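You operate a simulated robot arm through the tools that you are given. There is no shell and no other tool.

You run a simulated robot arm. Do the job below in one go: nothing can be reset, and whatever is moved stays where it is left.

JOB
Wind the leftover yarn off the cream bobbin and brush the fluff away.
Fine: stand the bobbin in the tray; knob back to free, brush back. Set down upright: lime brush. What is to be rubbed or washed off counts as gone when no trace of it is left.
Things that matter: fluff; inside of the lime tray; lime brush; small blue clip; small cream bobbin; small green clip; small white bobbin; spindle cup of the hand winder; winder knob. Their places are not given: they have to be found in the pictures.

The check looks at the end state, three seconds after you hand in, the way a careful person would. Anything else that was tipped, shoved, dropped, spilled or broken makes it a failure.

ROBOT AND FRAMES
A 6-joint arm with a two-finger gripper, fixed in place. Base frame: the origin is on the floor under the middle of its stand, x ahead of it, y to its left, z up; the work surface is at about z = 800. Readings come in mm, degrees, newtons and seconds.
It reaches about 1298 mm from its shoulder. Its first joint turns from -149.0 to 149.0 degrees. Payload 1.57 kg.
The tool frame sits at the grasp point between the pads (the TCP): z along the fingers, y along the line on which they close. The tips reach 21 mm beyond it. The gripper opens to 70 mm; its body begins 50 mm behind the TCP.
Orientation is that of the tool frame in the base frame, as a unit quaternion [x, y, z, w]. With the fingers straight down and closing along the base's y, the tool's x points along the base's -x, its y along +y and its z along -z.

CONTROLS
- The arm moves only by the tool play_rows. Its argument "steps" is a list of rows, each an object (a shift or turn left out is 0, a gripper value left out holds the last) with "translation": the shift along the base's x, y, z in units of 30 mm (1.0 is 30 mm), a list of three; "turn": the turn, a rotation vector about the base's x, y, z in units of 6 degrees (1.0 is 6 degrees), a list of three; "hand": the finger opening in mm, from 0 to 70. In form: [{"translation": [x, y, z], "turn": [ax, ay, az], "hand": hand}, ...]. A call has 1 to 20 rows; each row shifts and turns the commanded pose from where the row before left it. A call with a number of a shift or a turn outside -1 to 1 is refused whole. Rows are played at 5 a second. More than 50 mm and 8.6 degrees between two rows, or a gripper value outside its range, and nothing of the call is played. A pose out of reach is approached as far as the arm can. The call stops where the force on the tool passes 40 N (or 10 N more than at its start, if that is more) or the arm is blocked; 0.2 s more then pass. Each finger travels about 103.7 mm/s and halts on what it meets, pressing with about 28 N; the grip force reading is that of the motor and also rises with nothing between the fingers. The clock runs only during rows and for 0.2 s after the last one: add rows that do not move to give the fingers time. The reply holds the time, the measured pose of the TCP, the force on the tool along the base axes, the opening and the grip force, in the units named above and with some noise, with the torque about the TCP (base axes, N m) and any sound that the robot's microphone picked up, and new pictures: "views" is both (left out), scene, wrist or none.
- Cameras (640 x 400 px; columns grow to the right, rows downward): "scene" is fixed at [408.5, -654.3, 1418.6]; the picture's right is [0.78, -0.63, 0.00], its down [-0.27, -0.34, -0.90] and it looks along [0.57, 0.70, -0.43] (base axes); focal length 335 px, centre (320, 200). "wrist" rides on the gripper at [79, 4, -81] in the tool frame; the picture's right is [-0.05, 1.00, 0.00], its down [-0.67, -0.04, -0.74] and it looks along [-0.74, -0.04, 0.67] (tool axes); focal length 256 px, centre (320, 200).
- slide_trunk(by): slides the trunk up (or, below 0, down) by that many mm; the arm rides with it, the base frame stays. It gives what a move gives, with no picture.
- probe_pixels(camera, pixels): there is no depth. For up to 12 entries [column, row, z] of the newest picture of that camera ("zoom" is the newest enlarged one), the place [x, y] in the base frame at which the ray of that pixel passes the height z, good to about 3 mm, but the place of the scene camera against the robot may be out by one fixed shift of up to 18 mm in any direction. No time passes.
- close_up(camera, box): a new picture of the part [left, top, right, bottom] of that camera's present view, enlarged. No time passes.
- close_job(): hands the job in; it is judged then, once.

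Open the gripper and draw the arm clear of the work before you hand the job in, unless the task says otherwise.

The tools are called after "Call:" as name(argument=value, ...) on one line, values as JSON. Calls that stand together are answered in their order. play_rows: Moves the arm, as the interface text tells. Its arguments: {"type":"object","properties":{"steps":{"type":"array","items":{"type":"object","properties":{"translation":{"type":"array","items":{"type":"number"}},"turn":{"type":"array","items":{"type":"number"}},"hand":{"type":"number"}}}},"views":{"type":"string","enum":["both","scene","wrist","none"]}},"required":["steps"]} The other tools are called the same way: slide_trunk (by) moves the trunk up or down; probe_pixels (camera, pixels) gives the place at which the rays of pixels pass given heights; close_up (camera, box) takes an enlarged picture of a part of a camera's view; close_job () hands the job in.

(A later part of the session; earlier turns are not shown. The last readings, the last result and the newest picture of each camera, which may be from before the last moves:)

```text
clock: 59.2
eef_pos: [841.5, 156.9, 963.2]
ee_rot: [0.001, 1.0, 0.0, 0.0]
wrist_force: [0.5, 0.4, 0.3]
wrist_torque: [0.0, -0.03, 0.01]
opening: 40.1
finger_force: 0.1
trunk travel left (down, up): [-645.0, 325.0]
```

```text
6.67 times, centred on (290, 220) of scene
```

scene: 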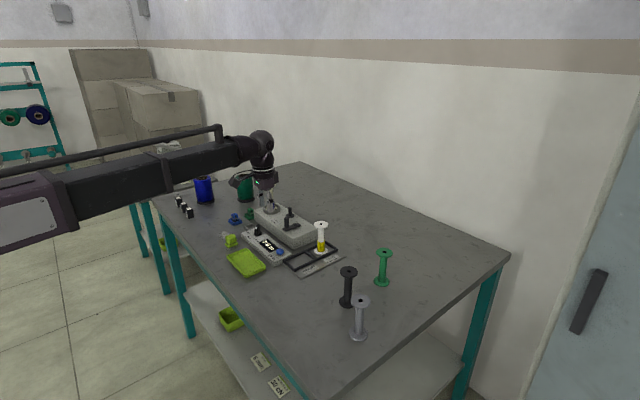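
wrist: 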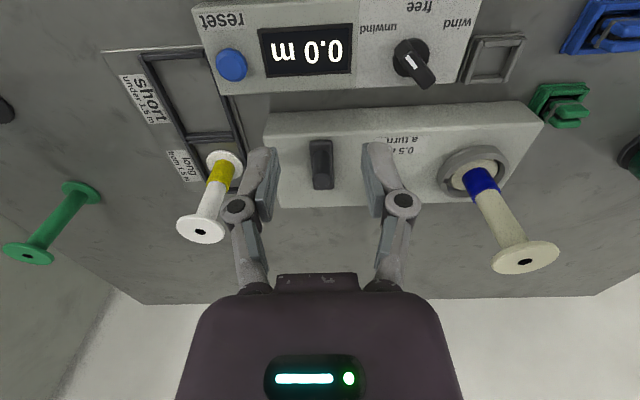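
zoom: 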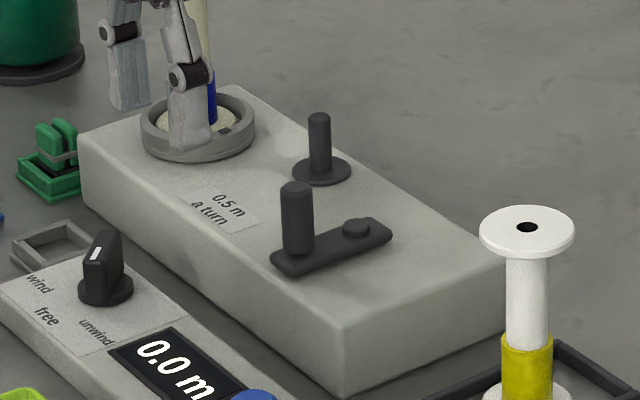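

The crank handle is at (908, 156), top z≈890, with the pivot near (940, 156). I move above the handle and descend to grip its upper part (tips ~866, above the crank bar).

Call:
play_rows(steps=[{"translation": [0.75, -0.02, 0], "hand": 40}, {"translation": [0.75, 0, 0]}, {"translation": [0.72, 0, 0]}, {}], views="none")

Call:
slide_trunk(by=-50)

Call:
play_rows(steps=[{}], views="both")

Call:
close_up(camera="wrist", box=[230, 80, 410, 220])

Call:
close_up(camera="scene", box=[250, 170, 350, 250])

```text
clock: 60.2
eef_pos: [909.3, 155.7, 964.1]
ee_rot: [0.0, 1.0, 0.0, 0.0]
wrist_force: [0.0, -0.5, 0.4]
wrist_torque: [-0.05, -0.02, 0.0]
opening: 40.0
finger_force: 0.0
trunk travel left (down, up): [-645.0, 325.0]
```

```text
clock: 61.1
eef_pos: [909.1, 155.8, 913.4]
ee_rot: [0.001, 1.0, 0.0, 0.0]
wrist_force: [0.3, 0.9, 0.7]
wrist_torque: [-0.02, 0.0, 0.0]
opening: 40.1
finger_force: 0.1
trunk travel left (down, up): [-595.0, 375.0]
```

```text
clock: 61.5
eef_pos: [909.0, 156.3, 914.0]
ee_rot: [0.0, 1.0, -0.001, -0.001]
wrist_force: [-0.2, -0.2, 0.3]
wrist_torque: [0.0, 0.01, 0.02]
opening: 40.2
finger_force: 0.0
trunk travel left (down, up): [-595.0, 375.0]
```

scene: 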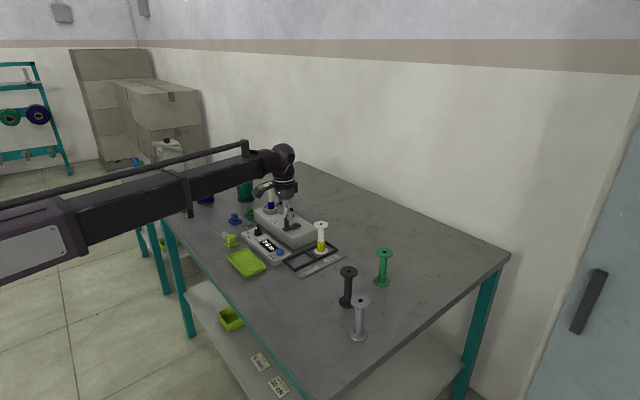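
wrist: 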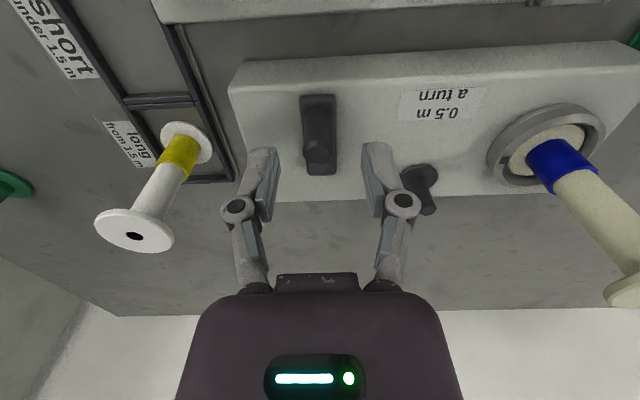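

```text
2.86 times, centred on (320, 150) of wrist
```

zoom: 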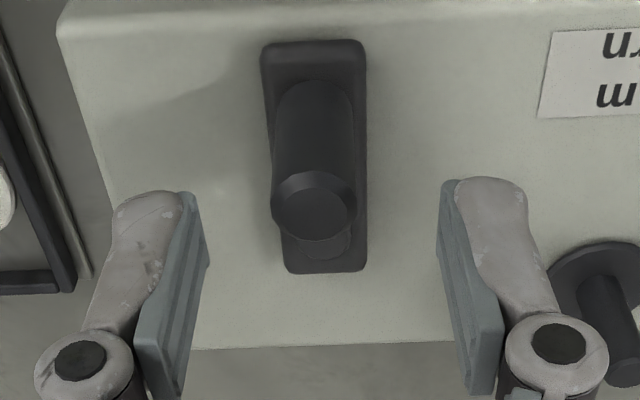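

```text
5.00 times, centred on (300, 210) of scene
```

zoom: 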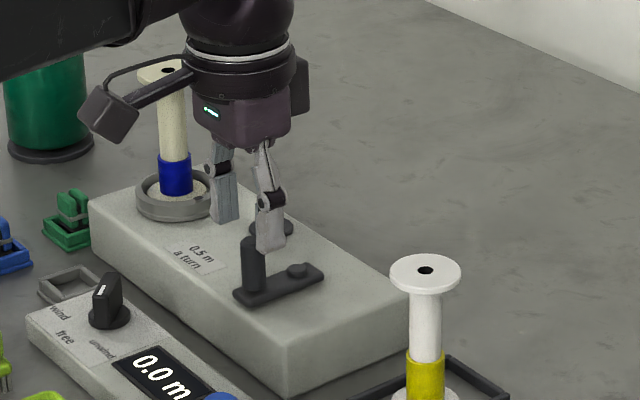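

The handle is about 1 mm to −y of the gripper plane. I trim, descend 27 mm, and close.

Call:
play_rows(steps=[{"translation": [0, -0.04, 0]}, {}], views="none")

Call:
slide_trunk(by=-27)

Call:
play_rows(steps=[{"hand": 22}, {"hand": 16}, {"hand": 6}, {}], views="both")

Call:
close_up(camera="wrist", box=[230, 80, 410, 220])

Call:
close_up(camera="scene", box=[250, 170, 350, 250])

```text
clock: 62.1
eef_pos: [909.6, 154.2, 914.0]
ee_rot: [0.0, 1.0, 0.0, 0.0]
wrist_force: [0.6, 0.1, 0.7]
wrist_torque: [0.01, -0.02, -0.01]
opening: 39.8
finger_force: 0.1
trunk travel left (down, up): [-595.0, 375.0]
```

```text
clock: 62.9
eef_pos: [907.5, 155.0, 886.6]
ee_rot: [0.0, 1.0, 0.0, -0.001]
wrist_force: [0.1, 0.2, -0.4]
wrist_torque: [0.02, 0.01, 0.0]
opening: 39.8
finger_force: 0.1
trunk travel left (down, up): [-568.0, 402.0]
```

```text
clock: 63.9
eef_pos: [909.0, 154.6, 885.5]
ee_rot: [0.0, 1.0, 0.001, 0.0]
wrist_force: [0.8, 0.8, 0.4]
wrist_torque: [0.01, 0.01, 0.03]
opening: 15.3
finger_force: 32.1
trunk travel left (down, up): [-568.0, 402.0]
```

scene: 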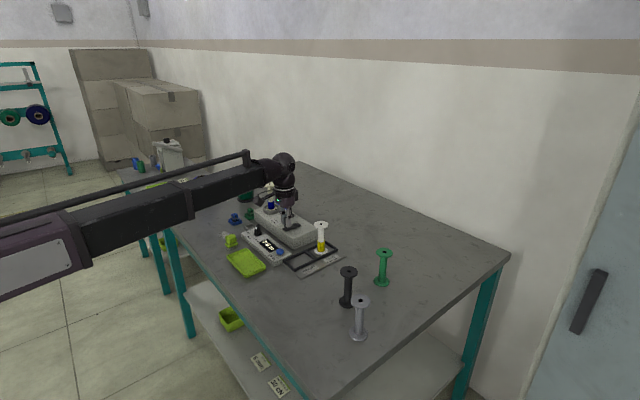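
wrist: 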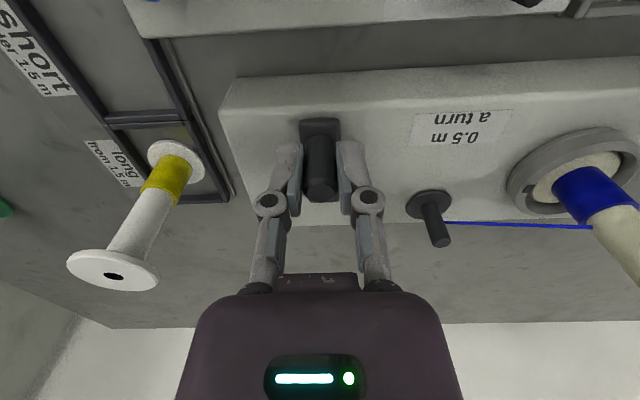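

```text
2.86 times, centred on (320, 150) of wrist
```

zoom: 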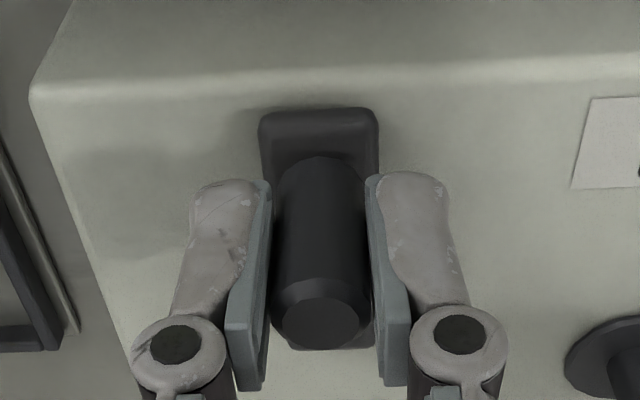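

```text
5.00 times, centred on (300, 210) of scene
```

zoom: 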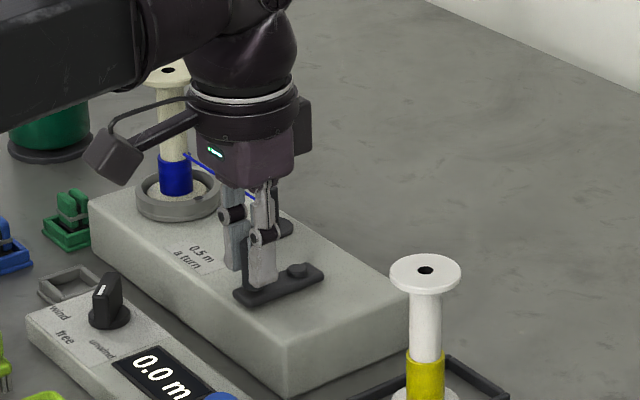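

A blue strand now runs from the bobbin to the post, so the winder is engaged in unwind. I start turning the crank gently (30°) and read the forces.

Call:
play_rows(steps=[{"translation": [0.035, 0.267, 0]}, {"translation": [0.103, 0.249, 0]}, {}], views="wrist")

Call:
close_up(camera="scene", box=[230, 180, 330, 260])

```text
clock: 64.7
eef_pos: [913.8, 171.6, 886.6]
ee_rot: [0.001, 1.0, -0.001, 0.0]
wrist_force: [-5.2, 4.1, -3.8]
wrist_torque: [0.12, 0.12, 0.03]
opening: 15.4
finger_force: 32.2
trunk travel left (down, up): [-568.0, 402.0]
```

wrist: 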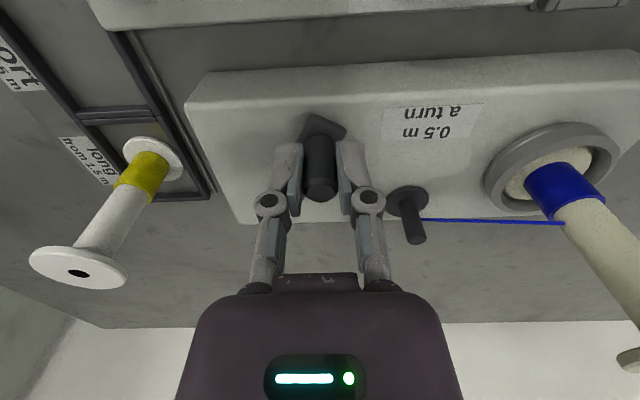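

```text
5.00 times, centred on (280, 220) of scene
```

zoom: 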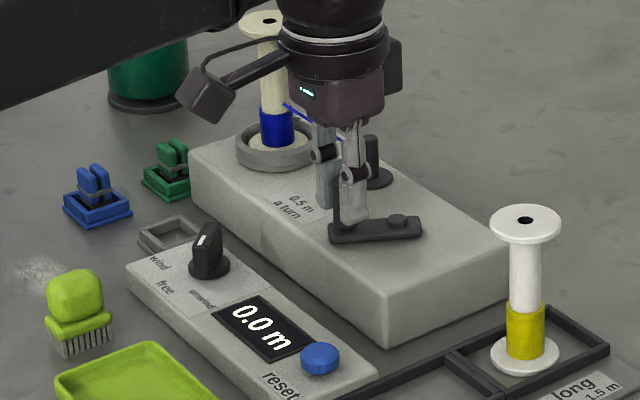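

The crank turns freely; the small outward force suggests a slightly larger radius (~33 mm). I continue to the quarter-turn.

Call:
play_rows(steps=[{"translation": [0.15, 0.277, 0]}, {"translation": [0.227, 0.177, 0]}, {"translation": [0.267, 0.11, 0]}, {"translation": [0.283, 0.037, 0]}, {}], views="wrist")

Call:
close_up(camera="scene", box=[230, 180, 330, 260])

Call:
close_up(camera="wrist", box=[230, 60, 410, 220])

```text
clock: 65.8
eef_pos: [942.5, 188.7, 887.1]
ee_rot: [0.0, 1.0, 0.0, 0.001]
wrist_force: [0.8, 7.7, 2.1]
wrist_torque: [0.15, 0.34, 0.02]
opening: 15.7
finger_force: 31.8
trunk travel left (down, up): [-568.0, 402.0]
```

wrist: 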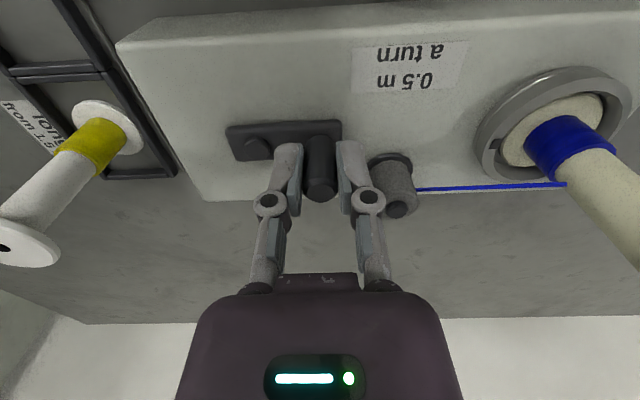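

```text
5.00 times, centred on (280, 220) of scene
```

zoom: 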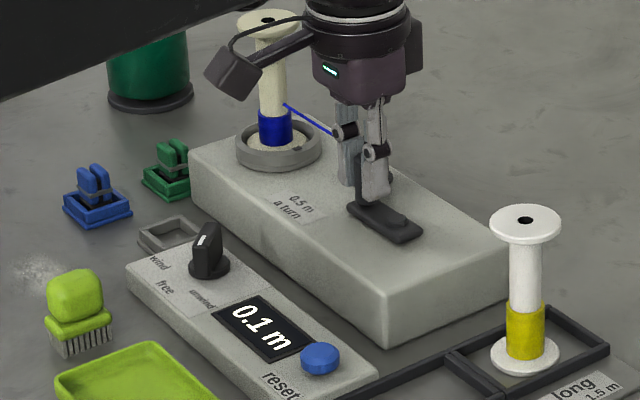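

```text
2.50 times, centred on (320, 140) of wrist
```

zoom: 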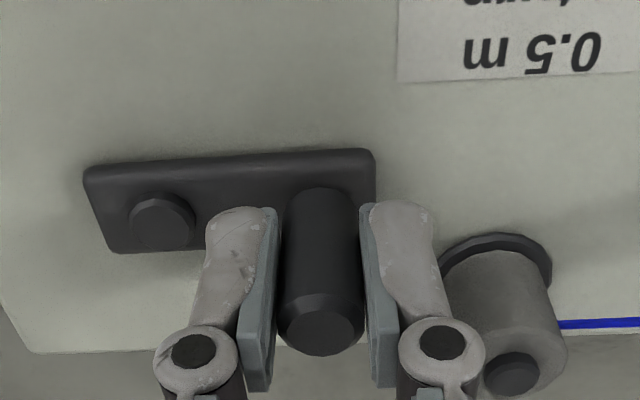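

Display reads 0.1 m after the quarter turn, and the strand is being taken up on the post. Continue clockwise through the next quarter.

Call:
play_rows(steps=[{"translation": [0.285, -0.037, 0]}, {"translation": [0.265, -0.11, 0]}, {"translation": [0.228, -0.175, 0]}, {"translation": [0.175, -0.228, 0]}, {"translation": [0.11, -0.265, 0]}, {"translation": [0.037, -0.285, 0]}, {}], views="wrist")

Call:
close_up(camera="scene", box=[230, 180, 330, 260])

```text
clock: 67.5
eef_pos: [975.6, 155.6, 884.6]
ee_rot: [0.002, 1.0, 0.0, 0.003]
wrist_force: [27.4, -0.2, 15.2]
wrist_torque: [0.02, -0.6, 0.02]
opening: 15.8
finger_force: 31.7
trunk travel left (down, up): [-568.0, 402.0]
```

wrist: 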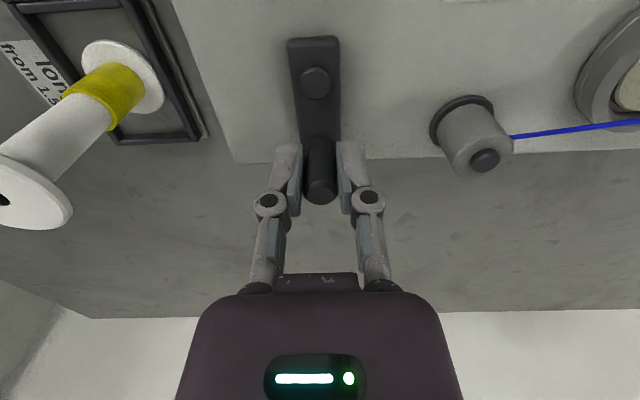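

```text
5.00 times, centred on (280, 220) of scene
```

zoom: 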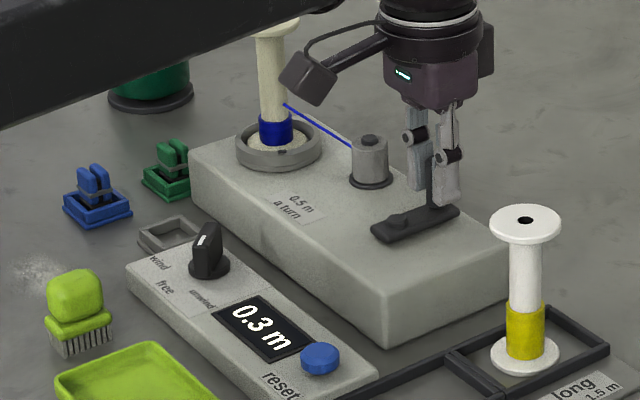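

Display 0.3 m. The +x load (27 N) shows the pivot is ~1.5 mm further out, so I recentre the circle at (942.5, 155.3), R 33.5, and do the next half turn.

Call:
play_rows(steps=[{"translation": [0.029, -0.296, 0]}, {"translation": [-0.112, -0.269, 0]}, {"translation": [-0.177, -0.232, 0]}, {"translation": [-0.232, -0.177, 0]}, {"translation": [-0.268, -0.113, 0]}, {"translation": [-0.29, -0.037, 0]}, {}], views="wrist")

Call:
play_rows(steps=[{"translation": [-0.29, 0.037, 0]}, {"translation": [-0.268, 0.113, 0]}, {"translation": [-0.232, 0.177, 0]}, {"translation": [-0.177, 0.232, 0]}, {"translation": [-0.113, 0.268, 0]}, {"translation": [-0.037, 0.29, 0]}, {}], views="wrist")

Call:
close_up(camera="scene", box=[230, 180, 330, 260])

```text
clock: 69.0
eef_pos: [942.5, 119.7, 886.1]
ee_rot: [0.0, 1.0, 0.0, -0.001]
wrist_force: [-0.7, -7.3, -7.8]
wrist_torque: [-0.14, 0.38, -0.04]
opening: 15.3
finger_force: 31.6
trunk travel left (down, up): [-568.0, 402.0]
```

wrist: 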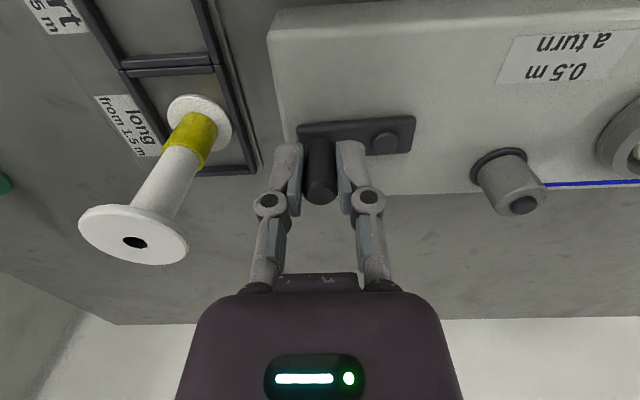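

```text
clock: 70.7
eef_pos: [907.5, 156.4, 885.6]
ee_rot: [-0.001, 1.0, 0.0, -0.001]
wrist_force: [-17.2, 1.1, -18.4]
wrist_torque: [0.08, 0.68, 0.04]
opening: 15.6
finger_force: 31.3
trunk travel left (down, up): [-568.0, 402.0]
```

wrist: 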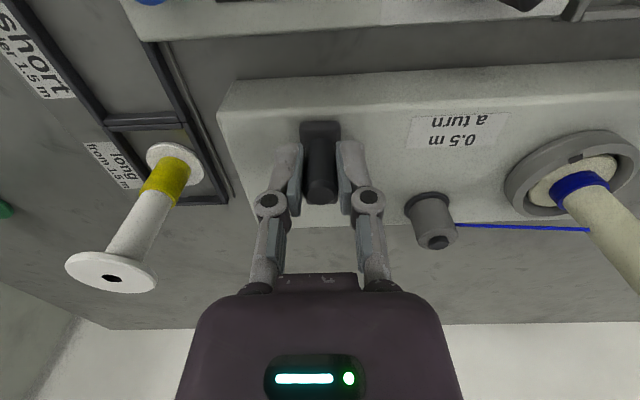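

```text
5.00 times, centred on (280, 220) of scene
```

zoom: 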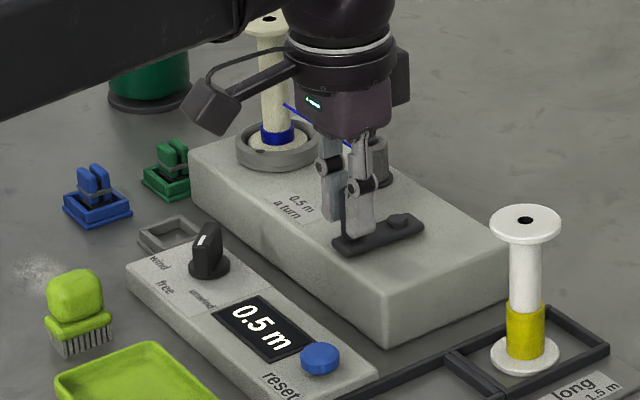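

0.5 m after one full turn and the blue band is about halved. I continue with a refined circle (centre (941.7,154.5), R 34.3) for the next half turn.

Call:
play_rows(steps=[{"translation": [-0.014, 0.27, 0]}, {"translation": [0.114, 0.275, 0]}, {"translation": [0.182, 0.237, 0]}, {"translation": [0.237, 0.182, 0]}, {"translation": [0.275, 0.113, 0]}, {"translation": [0.297, 0.04, 0]}, {"translation": [0.297, -0.04, 0]}, {"translation": [0.275, -0.113, 0]}, {"translation": [0.237, -0.182, 0]}, {"translation": [0.182, -0.237, 0]}, {"translation": [0.113, -0.275, 0]}, {"translation": [0.04, -0.297, 0]}, {}], views="wrist")

Call:
close_up(camera="scene", box=[230, 180, 330, 260])

```text
clock: 73.5
eef_pos: [974.7, 153.8, 887.5]
ee_rot: [0.0, 1.0, 0.0, -0.001]
wrist_force: [-3.9, 0.7, -5.7]
wrist_torque: [-0.02, -0.03, 0.01]
opening: 15.5
finger_force: 32.2
trunk travel left (down, up): [-568.0, 402.0]
```

wrist: 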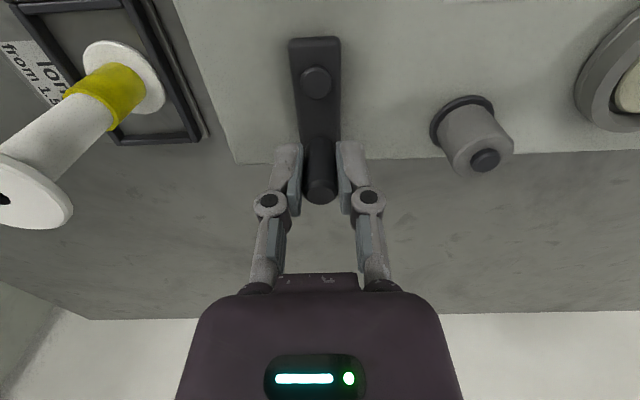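

```text
5.00 times, centred on (280, 220) of scene
```

zoom: 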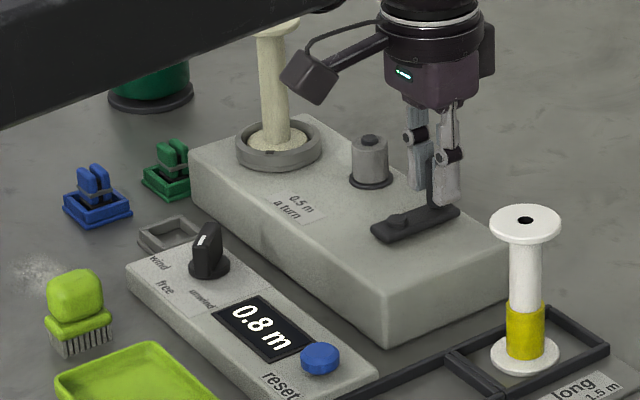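

Display 0.8 m; strand and blue band have vanished. I check the bobbin closely.

Call:
close_up(camera="scene", box=[260, 175, 310, 220])

```text
8.89 times, centred on (285, 198) of scene
```

zoom: 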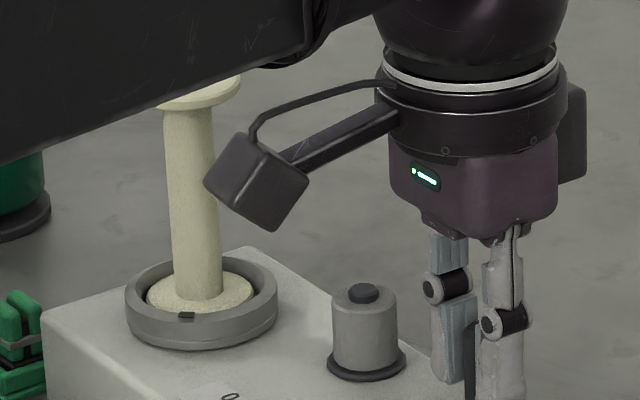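

The bobbin is bare. I open, rise clear of the handle, and head back to the knob with the gripper yawed to match it.

Call:
play_rows(steps=[{"hand": 25}, {"hand": 40}, {}, {}], views="none")

Call:
slide_trunk(by=80)

Call:
play_rows(steps=[{"translation": [-0.9, 0, 0]}, {"translation": [-0.9, 0, 0]}, {"translation": [-0.9, 0.3, 0], "turn": [0, 0, 1]}, {"translation": [-0.9, 0.4, 0], "turn": [0, 0, 1]}, {"translation": [-0.83, 0.4, 0], "turn": [0, 0, 1]}, {"translation": [0, 0.4, 0], "turn": [0, 0, 1]}, {"translation": [0, 0.4, 0], "turn": [0, 0, 1]}, {"translation": [0, 0.4, 0], "turn": [0, 0, 1]}, {"translation": [0, 0.2, 0], "turn": [0, 0, 1]}, {"turn": [0, 0, 1]}, {"turn": [0, 0, 0.1]}, {}], views="both")

Call:
close_up(camera="scene", box=[220, 170, 330, 260])

```text
clock: 74.5
eef_pos: [975.5, 153.8, 886.8]
ee_rot: [-0.001, 1.0, 0.0, 0.0]
wrist_force: [-0.6, -0.5, 0.1]
wrist_torque: [0.03, 0.02, -0.04]
opening: 39.8
finger_force: 0.0
trunk travel left (down, up): [-568.0, 402.0]
```

```text
clock: 75.6
eef_pos: [976.5, 154.0, 965.9]
ee_rot: [0.002, 1.0, 0.001, 0.001]
wrist_force: [0.2, -0.5, 0.3]
wrist_torque: [-0.01, -0.01, -0.02]
opening: 39.9
finger_force: 0.0
trunk travel left (down, up): [-648.0, 322.0]
```

```text
clock: 78.2
eef_pos: [843.3, 228.8, 965.8]
ee_rot: [-0.411, 0.911, 0.001, 0.0]
wrist_force: [0.4, 0.3, 0.4]
wrist_torque: [0.0, 0.01, 0.0]
opening: 40.1
finger_force: 0.0
trunk travel left (down, up): [-648.0, 322.0]
```

scene: 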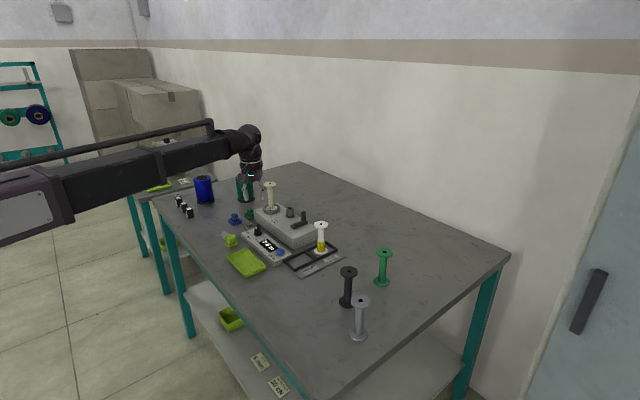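
wrist: 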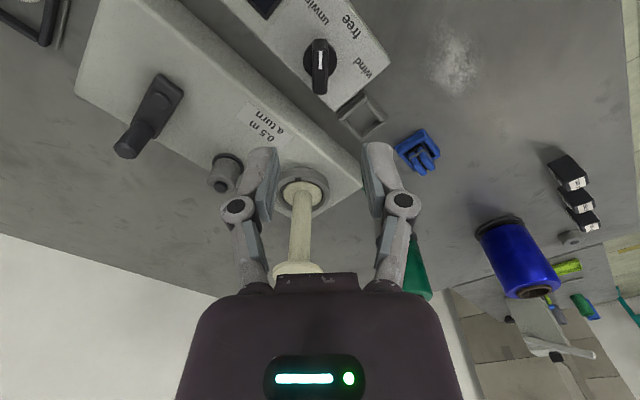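

```text
4.44 times, centred on (275, 215) of scene
```

zoom: 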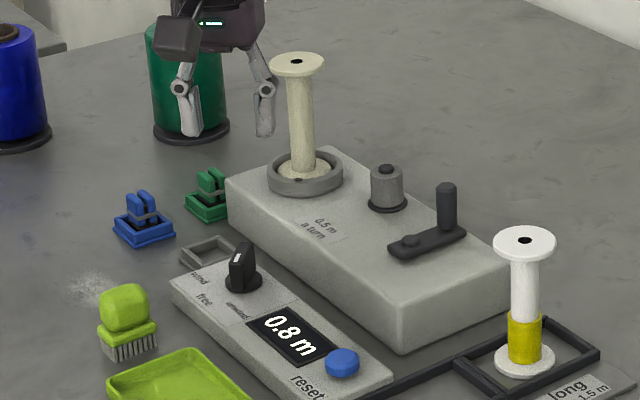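

The bar lines up with the gripper plane (col ≈320). Descend to the knob and grip.

Call:
slide_trunk(by=-80)

Call:
play_rows(steps=[{}], views="wrist")

Call:
close_up(camera="wrist", box=[230, 80, 410, 220])

```text
clock: 79.4
eef_pos: [842.9, 229.2, 887.2]
ee_rot: [-0.412, 0.911, 0.001, 0.0]
wrist_force: [0.6, 0.8, -0.3]
wrist_torque: [0.02, 0.01, 0.03]
opening: 39.6
finger_force: 0.2
trunk travel left (down, up): [-568.0, 402.0]
```

```text
clock: 79.8
eef_pos: [842.8, 229.6, 887.5]
ee_rot: [-0.411, 0.912, 0.0, 0.0]
wrist_force: [-0.2, 0.3, -0.2]
wrist_torque: [0.01, 0.0, 0.02]
opening: 39.9
finger_force: 0.0
trunk travel left (down, up): [-568.0, 402.0]
```

wrist: 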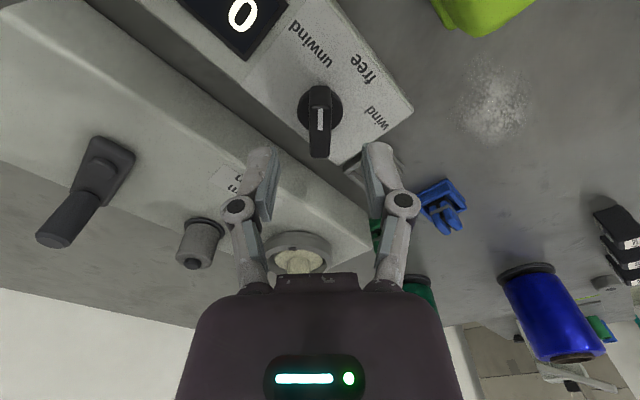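

```text
2.86 times, centred on (320, 150) of wrist
```

zoom: 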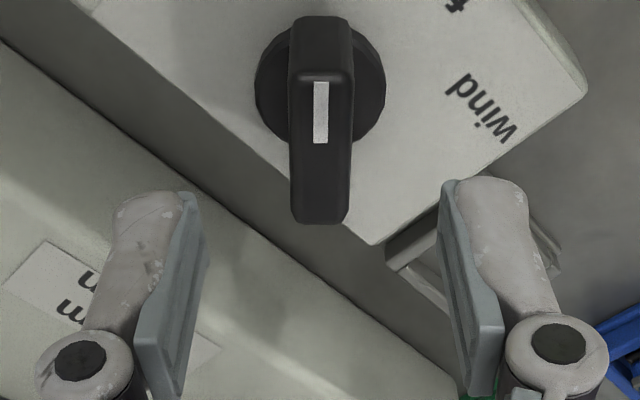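

Well aligned. Descend 35 mm, close, then turn back −48° to "free".

Call:
slide_trunk(by=-35)

Call:
play_rows(steps=[{"hand": 20}, {"hand": 14}, {"hand": 4}, {}], views="none")

Call:
play_rows(steps=[{"turn": [0, 0, -1]}, {"turn": [0, 0, -1]}, {"turn": [0, 0, -1]}, {"turn": [0, 0, -1]}, {}], views="wrist")

```text
clock: 80.6
eef_pos: [842.2, 228.8, 853.1]
ee_rot: [-0.412, 0.911, 0.0, 0.001]
wrist_force: [1.0, -0.1, 0.2]
wrist_torque: [0.01, 0.01, 0.01]
opening: 39.9
finger_force: 0.0
trunk travel left (down, up): [-533.0, 437.0]
```

```text
clock: 81.6
eef_pos: [842.8, 229.9, 852.2]
ee_rot: [-0.411, 0.912, 0.0, 0.0]
wrist_force: [-1.1, 0.2, -0.8]
wrist_torque: [0.0, -0.03, -0.41]
opening: 12.5
finger_force: 32.2
trunk travel left (down, up): [-533.0, 437.0]
```

```text
clock: 82.8
eef_pos: [842.7, 229.8, 851.4]
ee_rot: [-0.212, 0.977, 0.0, 0.0]
wrist_force: [-3.2, 0.8, -1.4]
wrist_torque: [0.05, -0.06, 0.02]
opening: 11.9
finger_force: 32.2
trunk travel left (down, up): [-533.0, 437.0]
```

wrist: 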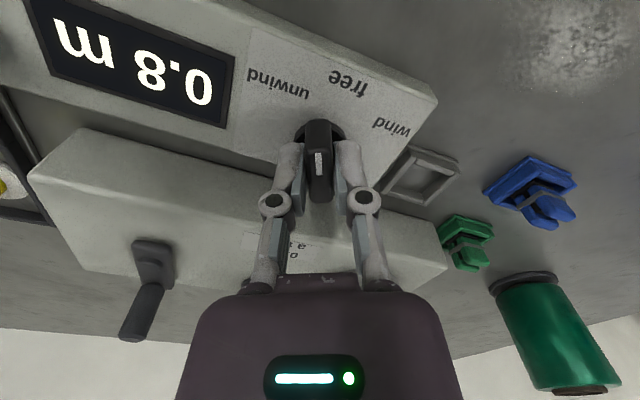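

Halfway back. Another 24.6° brings the knob to the straight "free" position.

Call:
play_rows(steps=[{"turn": [0, 0, -1]}, {"turn": [0, 0, -1]}, {"turn": [0, 0, -1]}, {"turn": [0, 0, -1]}, {"turn": [0, 0, -0.1]}, {}], views="wrist")

Call:
play_rows(steps=[{"hand": 20}, {"hand": 40}, {}, {}], views="none")

Call:
slide_trunk(by=112)

Call:
play_rows(steps=[{}], views="both")

Call:
close_up(camera="wrist", box=[240, 10, 400, 120])

Call:
close_up(camera="scene", box=[220, 200, 310, 270])

```text
clock: 84.2
eef_pos: [842.1, 230.5, 851.7]
ee_rot: [0.001, 1.0, 0.0, 0.001]
wrist_force: [-1.1, 5.9, 1.2]
wrist_torque: [0.13, 0.49, 0.01]
opening: 12.2
finger_force: 31.8
trunk travel left (down, up): [-533.0, 437.0]
```

wrist: 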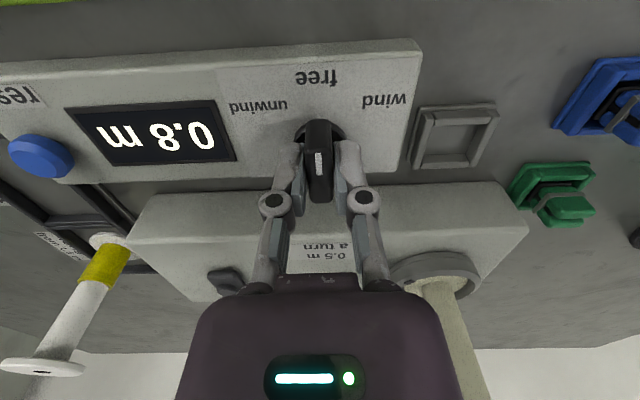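

```text
clock: 85.2
eef_pos: [841.2, 229.0, 851.4]
ee_rot: [0.0, 1.0, -0.001, 0.0]
wrist_force: [0.7, -0.8, 0.4]
wrist_torque: [0.0, 0.0, 0.02]
opening: 40.0
finger_force: 0.1
trunk travel left (down, up): [-533.0, 437.0]
```

```text
clock: 86.6
eef_pos: [842.7, 229.2, 964.0]
ee_rot: [0.0, 1.0, -0.001, 0.0]
wrist_force: [-0.7, -0.1, 0.3]
wrist_torque: [0.0, -0.02, 0.01]
opening: 39.8
finger_force: 0.0
trunk travel left (down, up): [-645.0, 325.0]
```

```text
clock: 87.0
eef_pos: [841.7, 229.9, 963.7]
ee_rot: [0.0, 1.0, 0.0, 0.0]
wrist_force: [-0.1, 0.0, 0.6]
wrist_torque: [0.01, -0.02, 0.0]
opening: 39.7
finger_force: 0.0
trunk travel left (down, up): [-645.0, 325.0]
```

scene: 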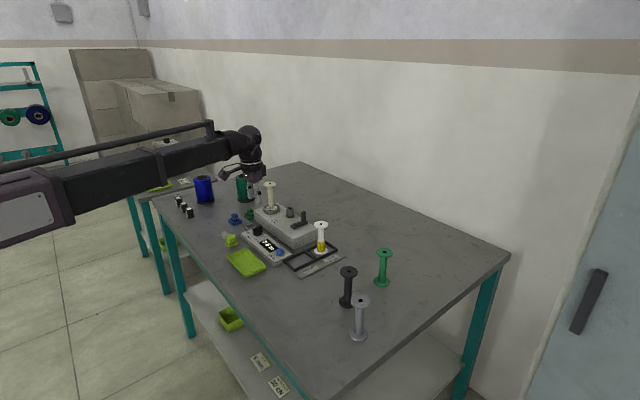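
wrist: 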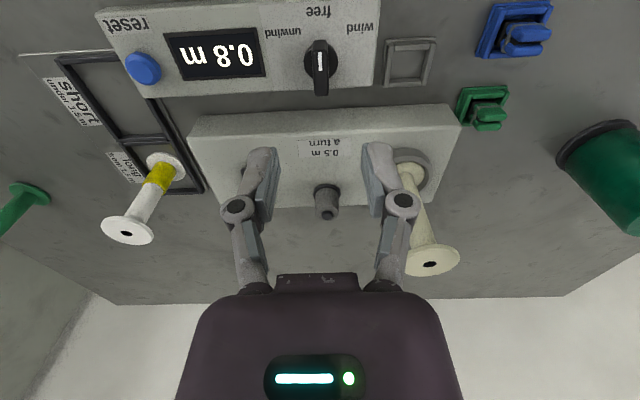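

```text
3.64 times, centred on (320, 65) of wrist
```

zoom: 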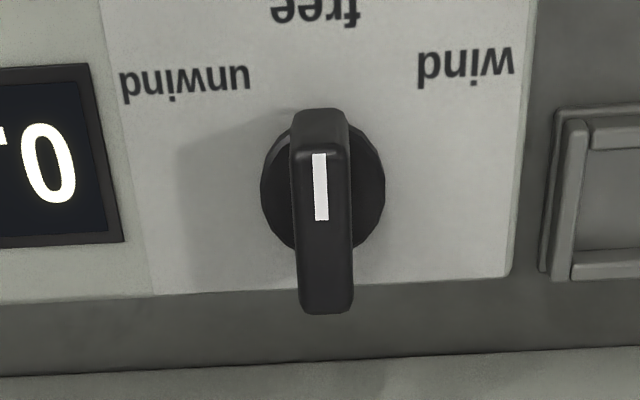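

```text
5.71 times, centred on (265, 235) of scene
```

zoom: 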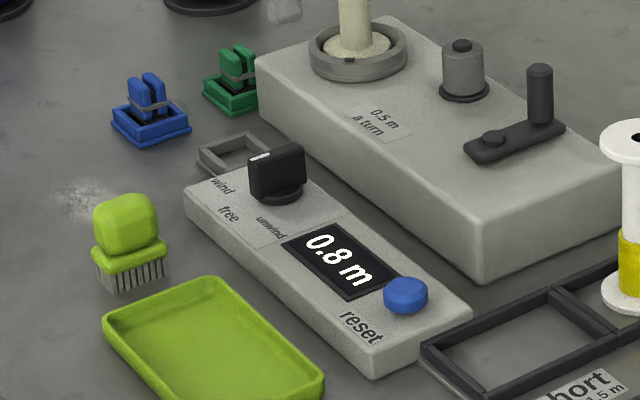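

The knob is at "free". Now I raise and return above the empty bobbin at about (944.5, 306) with the gripper wide open.

Call:
slide_trunk(by=45)

Call:
play_rows(steps=[{"translation": [0.85, 0.6, 0], "hand": 70}, {"translation": [0.85, 0.65, 0]}, {"translation": [0.85, 0.65, 0]}, {"translation": [0.85, 0.64, 0]}, {}], views="wrist")

Call:
close_up(camera="wrist", box=[240, 60, 400, 200])

```text
clock: 87.9
eef_pos: [842.8, 229.3, 1008.8]
ee_rot: [0.0, 1.0, 0.0, 0.001]
wrist_force: [-0.7, -0.6, -0.2]
wrist_torque: [-0.02, 0.04, -0.02]
opening: 39.8
finger_force: 0.0
trunk travel left (down, up): [-690.0, 280.0]
```

```text
clock: 89.1
eef_pos: [945.9, 303.5, 1009.3]
ee_rot: [0.0, 1.0, 0.0, -0.001]
wrist_force: [-0.7, 0.6, 0.0]
wrist_torque: [0.02, 0.01, 0.02]
opening: 70.0
finger_force: 0.0
trunk travel left (down, up): [-690.0, 280.0]
```

wrist: 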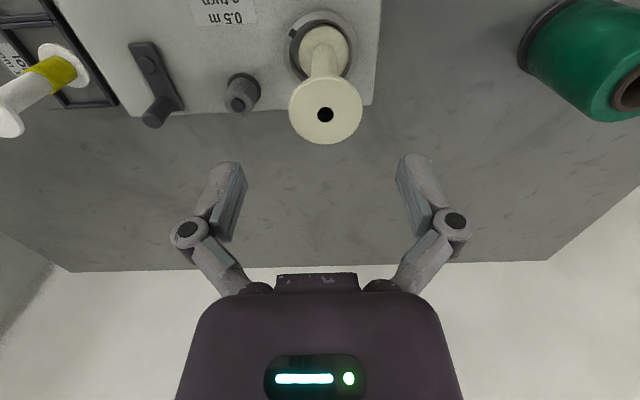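

```text
2.86 times, centred on (320, 130) of wrist
```

zoom: 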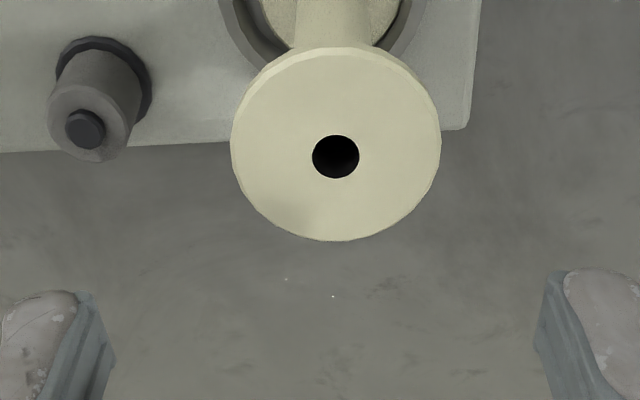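

The bobbin's hole (col 325.6) is 3 mm to +y of the gripper; I trim and descend 65 mm to the flange.

Call:
play_rows(steps=[{"translation": [0, 0.1, 0]}, {}], views="none")

Call:
slide_trunk(by=-64)

Call:
play_rows(steps=[{"hand": 52}, {"hand": 46}, {"hand": 20}, {}], views="both")

Call:
close_up(camera="scene", box=[230, 160, 330, 240])

```text
clock: 89.7
eef_pos: [946.0, 307.3, 1008.9]
ee_rot: [0.0, 1.0, 0.0, -0.001]
wrist_force: [0.3, 0.4, -0.2]
wrist_torque: [0.02, -0.01, 0.0]
opening: 70.0
finger_force: 0.0
trunk travel left (down, up): [-690.0, 280.0]
```

```text
clock: 90.7
eef_pos: [945.7, 306.0, 944.8]
ee_rot: [0.001, 1.0, 0.001, 0.0]
wrist_force: [-0.8, 0.0, -0.5]
wrist_torque: [-0.03, 0.03, 0.03]
opening: 70.0
finger_force: 0.0
trunk travel left (down, up): [-626.0, 344.0]
```

```text
clock: 91.7
eef_pos: [945.4, 307.4, 945.5]
ee_rot: [0.0, 1.0, 0.001, 0.0]
wrist_force: [-0.5, -0.4, 2.3]
wrist_torque: [-0.04, 0.0, 0.0]
opening: 41.5
finger_force: 28.4
trunk travel left (down, up): [-626.0, 344.0]
```

scene: 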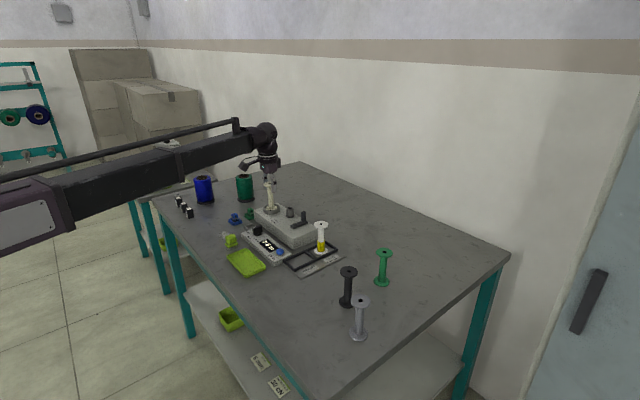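
wrist: 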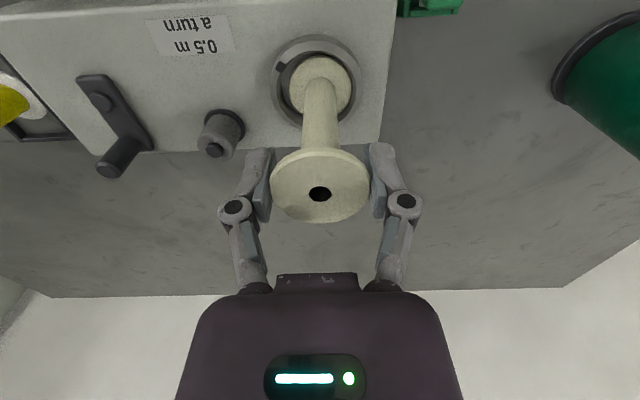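

```text
5.00 times, centred on (280, 200) of scene
```

zoom: 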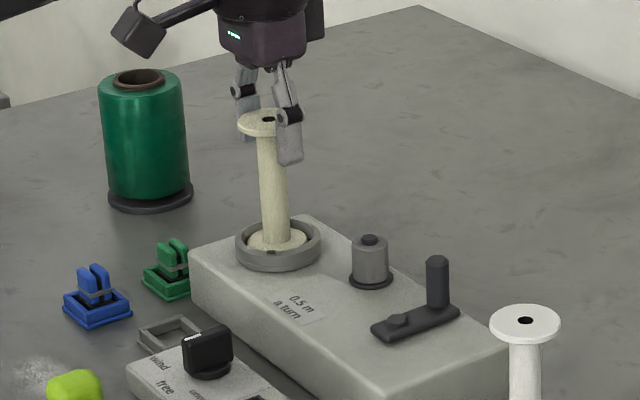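

Gripped (41.5 mm). I lift the bobbin straight out of the cup and up 65 mm.

Call:
slide_trunk(by=25)

Call:
slide_trunk(by=40)

Call:
play_rows(steps=[{"translation": [-0.85, -0.7, 0]}, {"translation": [-0.9, -0.78, 0]}, {"translation": [-0.9, -0.78, 0]}, {"translation": [-0.9, -0.78, 0]}, {"translation": [-0.9, -0.78, 0]}, {"translation": [-0.9, -0.78, 0]}, {}], views="both")

Call:
close_up(camera="scene", box=[200, 160, 330, 280])

```text
clock: 92.4
eef_pos: [944.8, 307.1, 968.6]
ee_rot: [0.0, 1.0, 0.001, 0.0]
wrist_force: [-0.8, -1.0, -0.3]
wrist_torque: [-0.01, -0.01, 0.01]
opening: 41.9
finger_force: 27.8
trunk travel left (down, up): [-651.0, 319.0]
```

```text
clock: 93.3
eef_pos: [945.5, 309.1, 1010.8]
ee_rot: [0.0, 1.0, 0.0, 0.0]
wrist_force: [0.1, -0.1, -0.9]
wrist_torque: [-0.02, -0.03, 0.02]
opening: 41.7
finger_force: 28.2
trunk travel left (down, up): [-691.0, 279.0]
```

```text
clock: 94.9
eef_pos: [786.2, 168.6, 1008.6]
ee_rot: [0.0, 1.0, 0.0, -0.001]
wrist_force: [-0.4, -0.8, -0.7]
wrist_torque: [0.0, 0.0, 0.03]
opening: 41.7
finger_force: 28.0
trunk travel left (down, up): [-691.0, 279.0]
```

scene: 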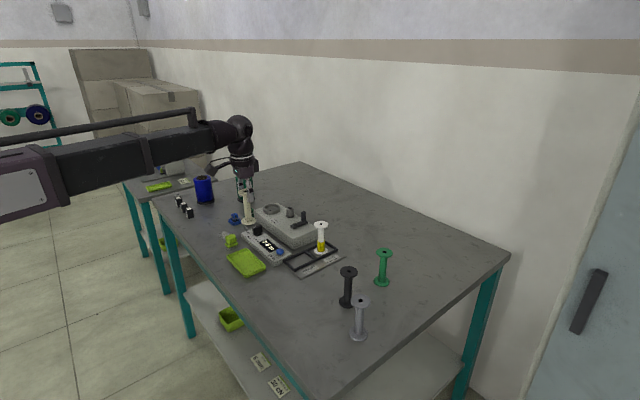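
wrist: 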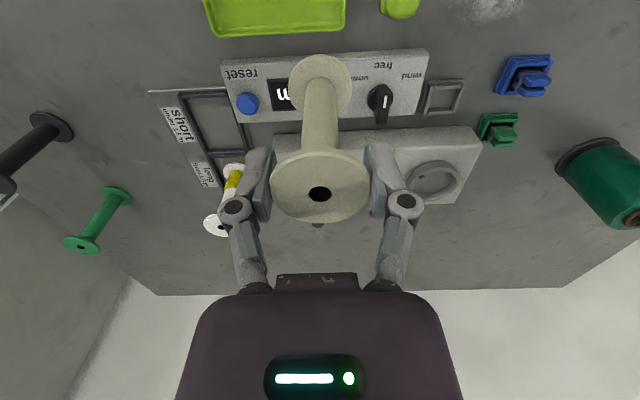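

```text
3.33 times, centred on (265, 220) of scene
```

zoom: 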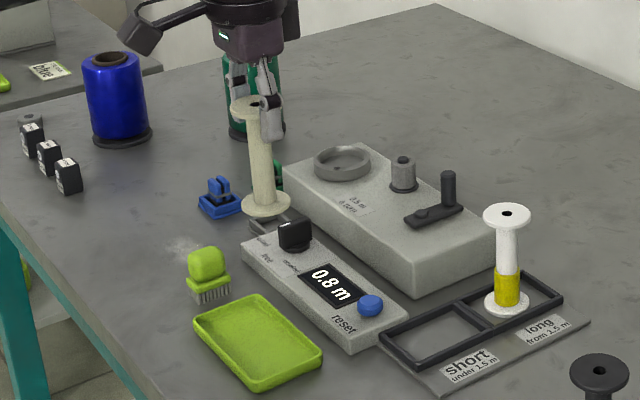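

The bobbin hangs straight. I move on over the tray, about (741, 129).

Call:
play_rows(steps=[{"translation": [-0.75, -0.66, 0]}, {"translation": [-0.75, -0.66, 0]}, {}], views="both")

Call:
close_up(camera="wrist", box=[210, 0, 430, 120])

Call:
close_up(camera="scene", box=[200, 180, 310, 280])

```text
clock: 95.7
eef_pos: [740.4, 129.0, 1009.9]
ee_rot: [0.001, 1.0, 0.0, 0.0]
wrist_force: [-0.1, -0.2, -0.9]
wrist_torque: [-0.02, -0.01, 0.01]
opening: 41.9
finger_force: 27.7
trunk travel left (down, up): [-691.0, 279.0]
```

scene: 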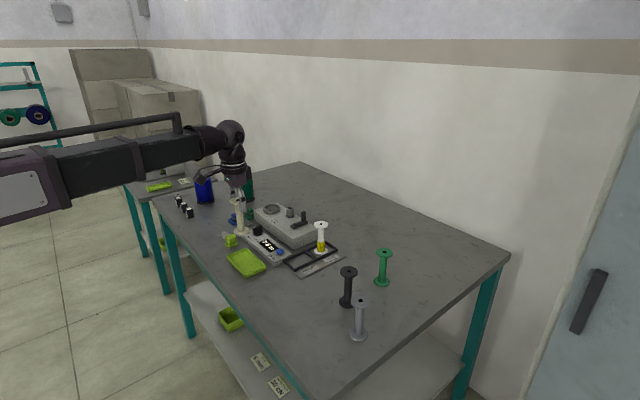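
wrist: 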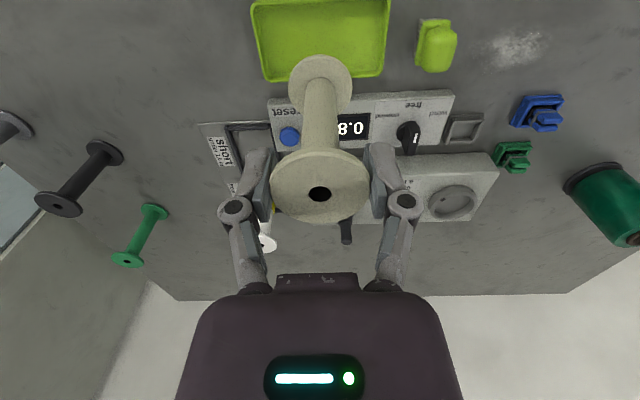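

```text
2.91 times, centred on (320, 60) of wrist
```

zoom: 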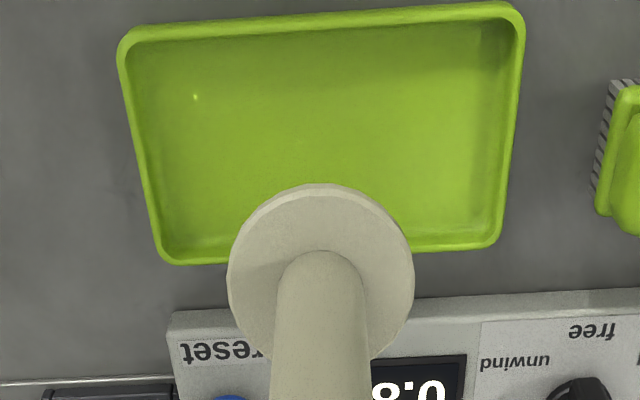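

```text
4.00 times, centred on (255, 230) of scene
```

zoom: 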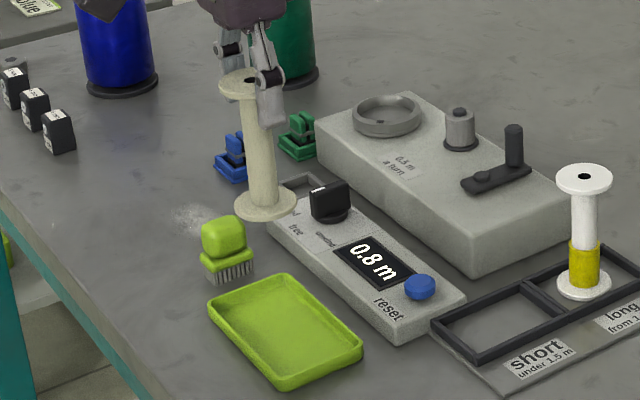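

Probing the tray's corners in this zoom: (122,35), (518,8), (495,245), (170,262).

Call:
probe_pixels(camera="zoom", pixels=[[122, 35, 815], [518, 8, 815], [495, 245, 815], [170, 262, 815], [145, 50, 804], [495, 28, 804], [480, 235, 804], [178, 248, 804], [610, 150, 800], [640, 215, 840]])

```text
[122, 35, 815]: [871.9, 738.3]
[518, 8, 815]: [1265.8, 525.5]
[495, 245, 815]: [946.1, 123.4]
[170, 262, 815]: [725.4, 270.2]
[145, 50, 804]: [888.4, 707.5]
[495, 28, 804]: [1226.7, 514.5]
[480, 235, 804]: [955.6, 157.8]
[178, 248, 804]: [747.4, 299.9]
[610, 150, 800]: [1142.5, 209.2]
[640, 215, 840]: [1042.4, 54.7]
```

The newest zoom was the scene one; I redo the wrist enlargement, then probe it.

Call:
close_up(camera="wrist", box=[210, 0, 430, 120])

Call:
probe_pixels(camera="zoom", pixels=[[122, 35, 815], [518, 8, 815], [495, 245, 815], [170, 262, 815], [145, 50, 804], [495, 28, 804], [480, 235, 804], [178, 248, 804], [610, 150, 800], [630, 215, 840]])

```text
2.91 times, centred on (320, 60) of wrist
```

zoom: 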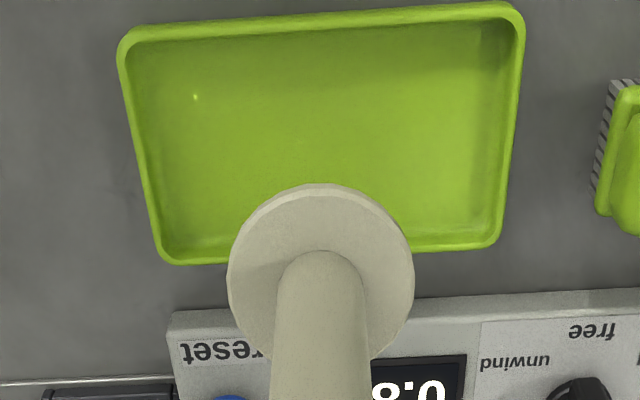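

```text
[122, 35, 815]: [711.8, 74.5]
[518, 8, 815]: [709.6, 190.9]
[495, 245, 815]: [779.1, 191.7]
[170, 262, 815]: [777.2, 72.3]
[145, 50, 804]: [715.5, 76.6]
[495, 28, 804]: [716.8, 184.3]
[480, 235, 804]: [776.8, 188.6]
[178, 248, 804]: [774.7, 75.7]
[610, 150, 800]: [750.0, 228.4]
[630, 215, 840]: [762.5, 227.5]
```

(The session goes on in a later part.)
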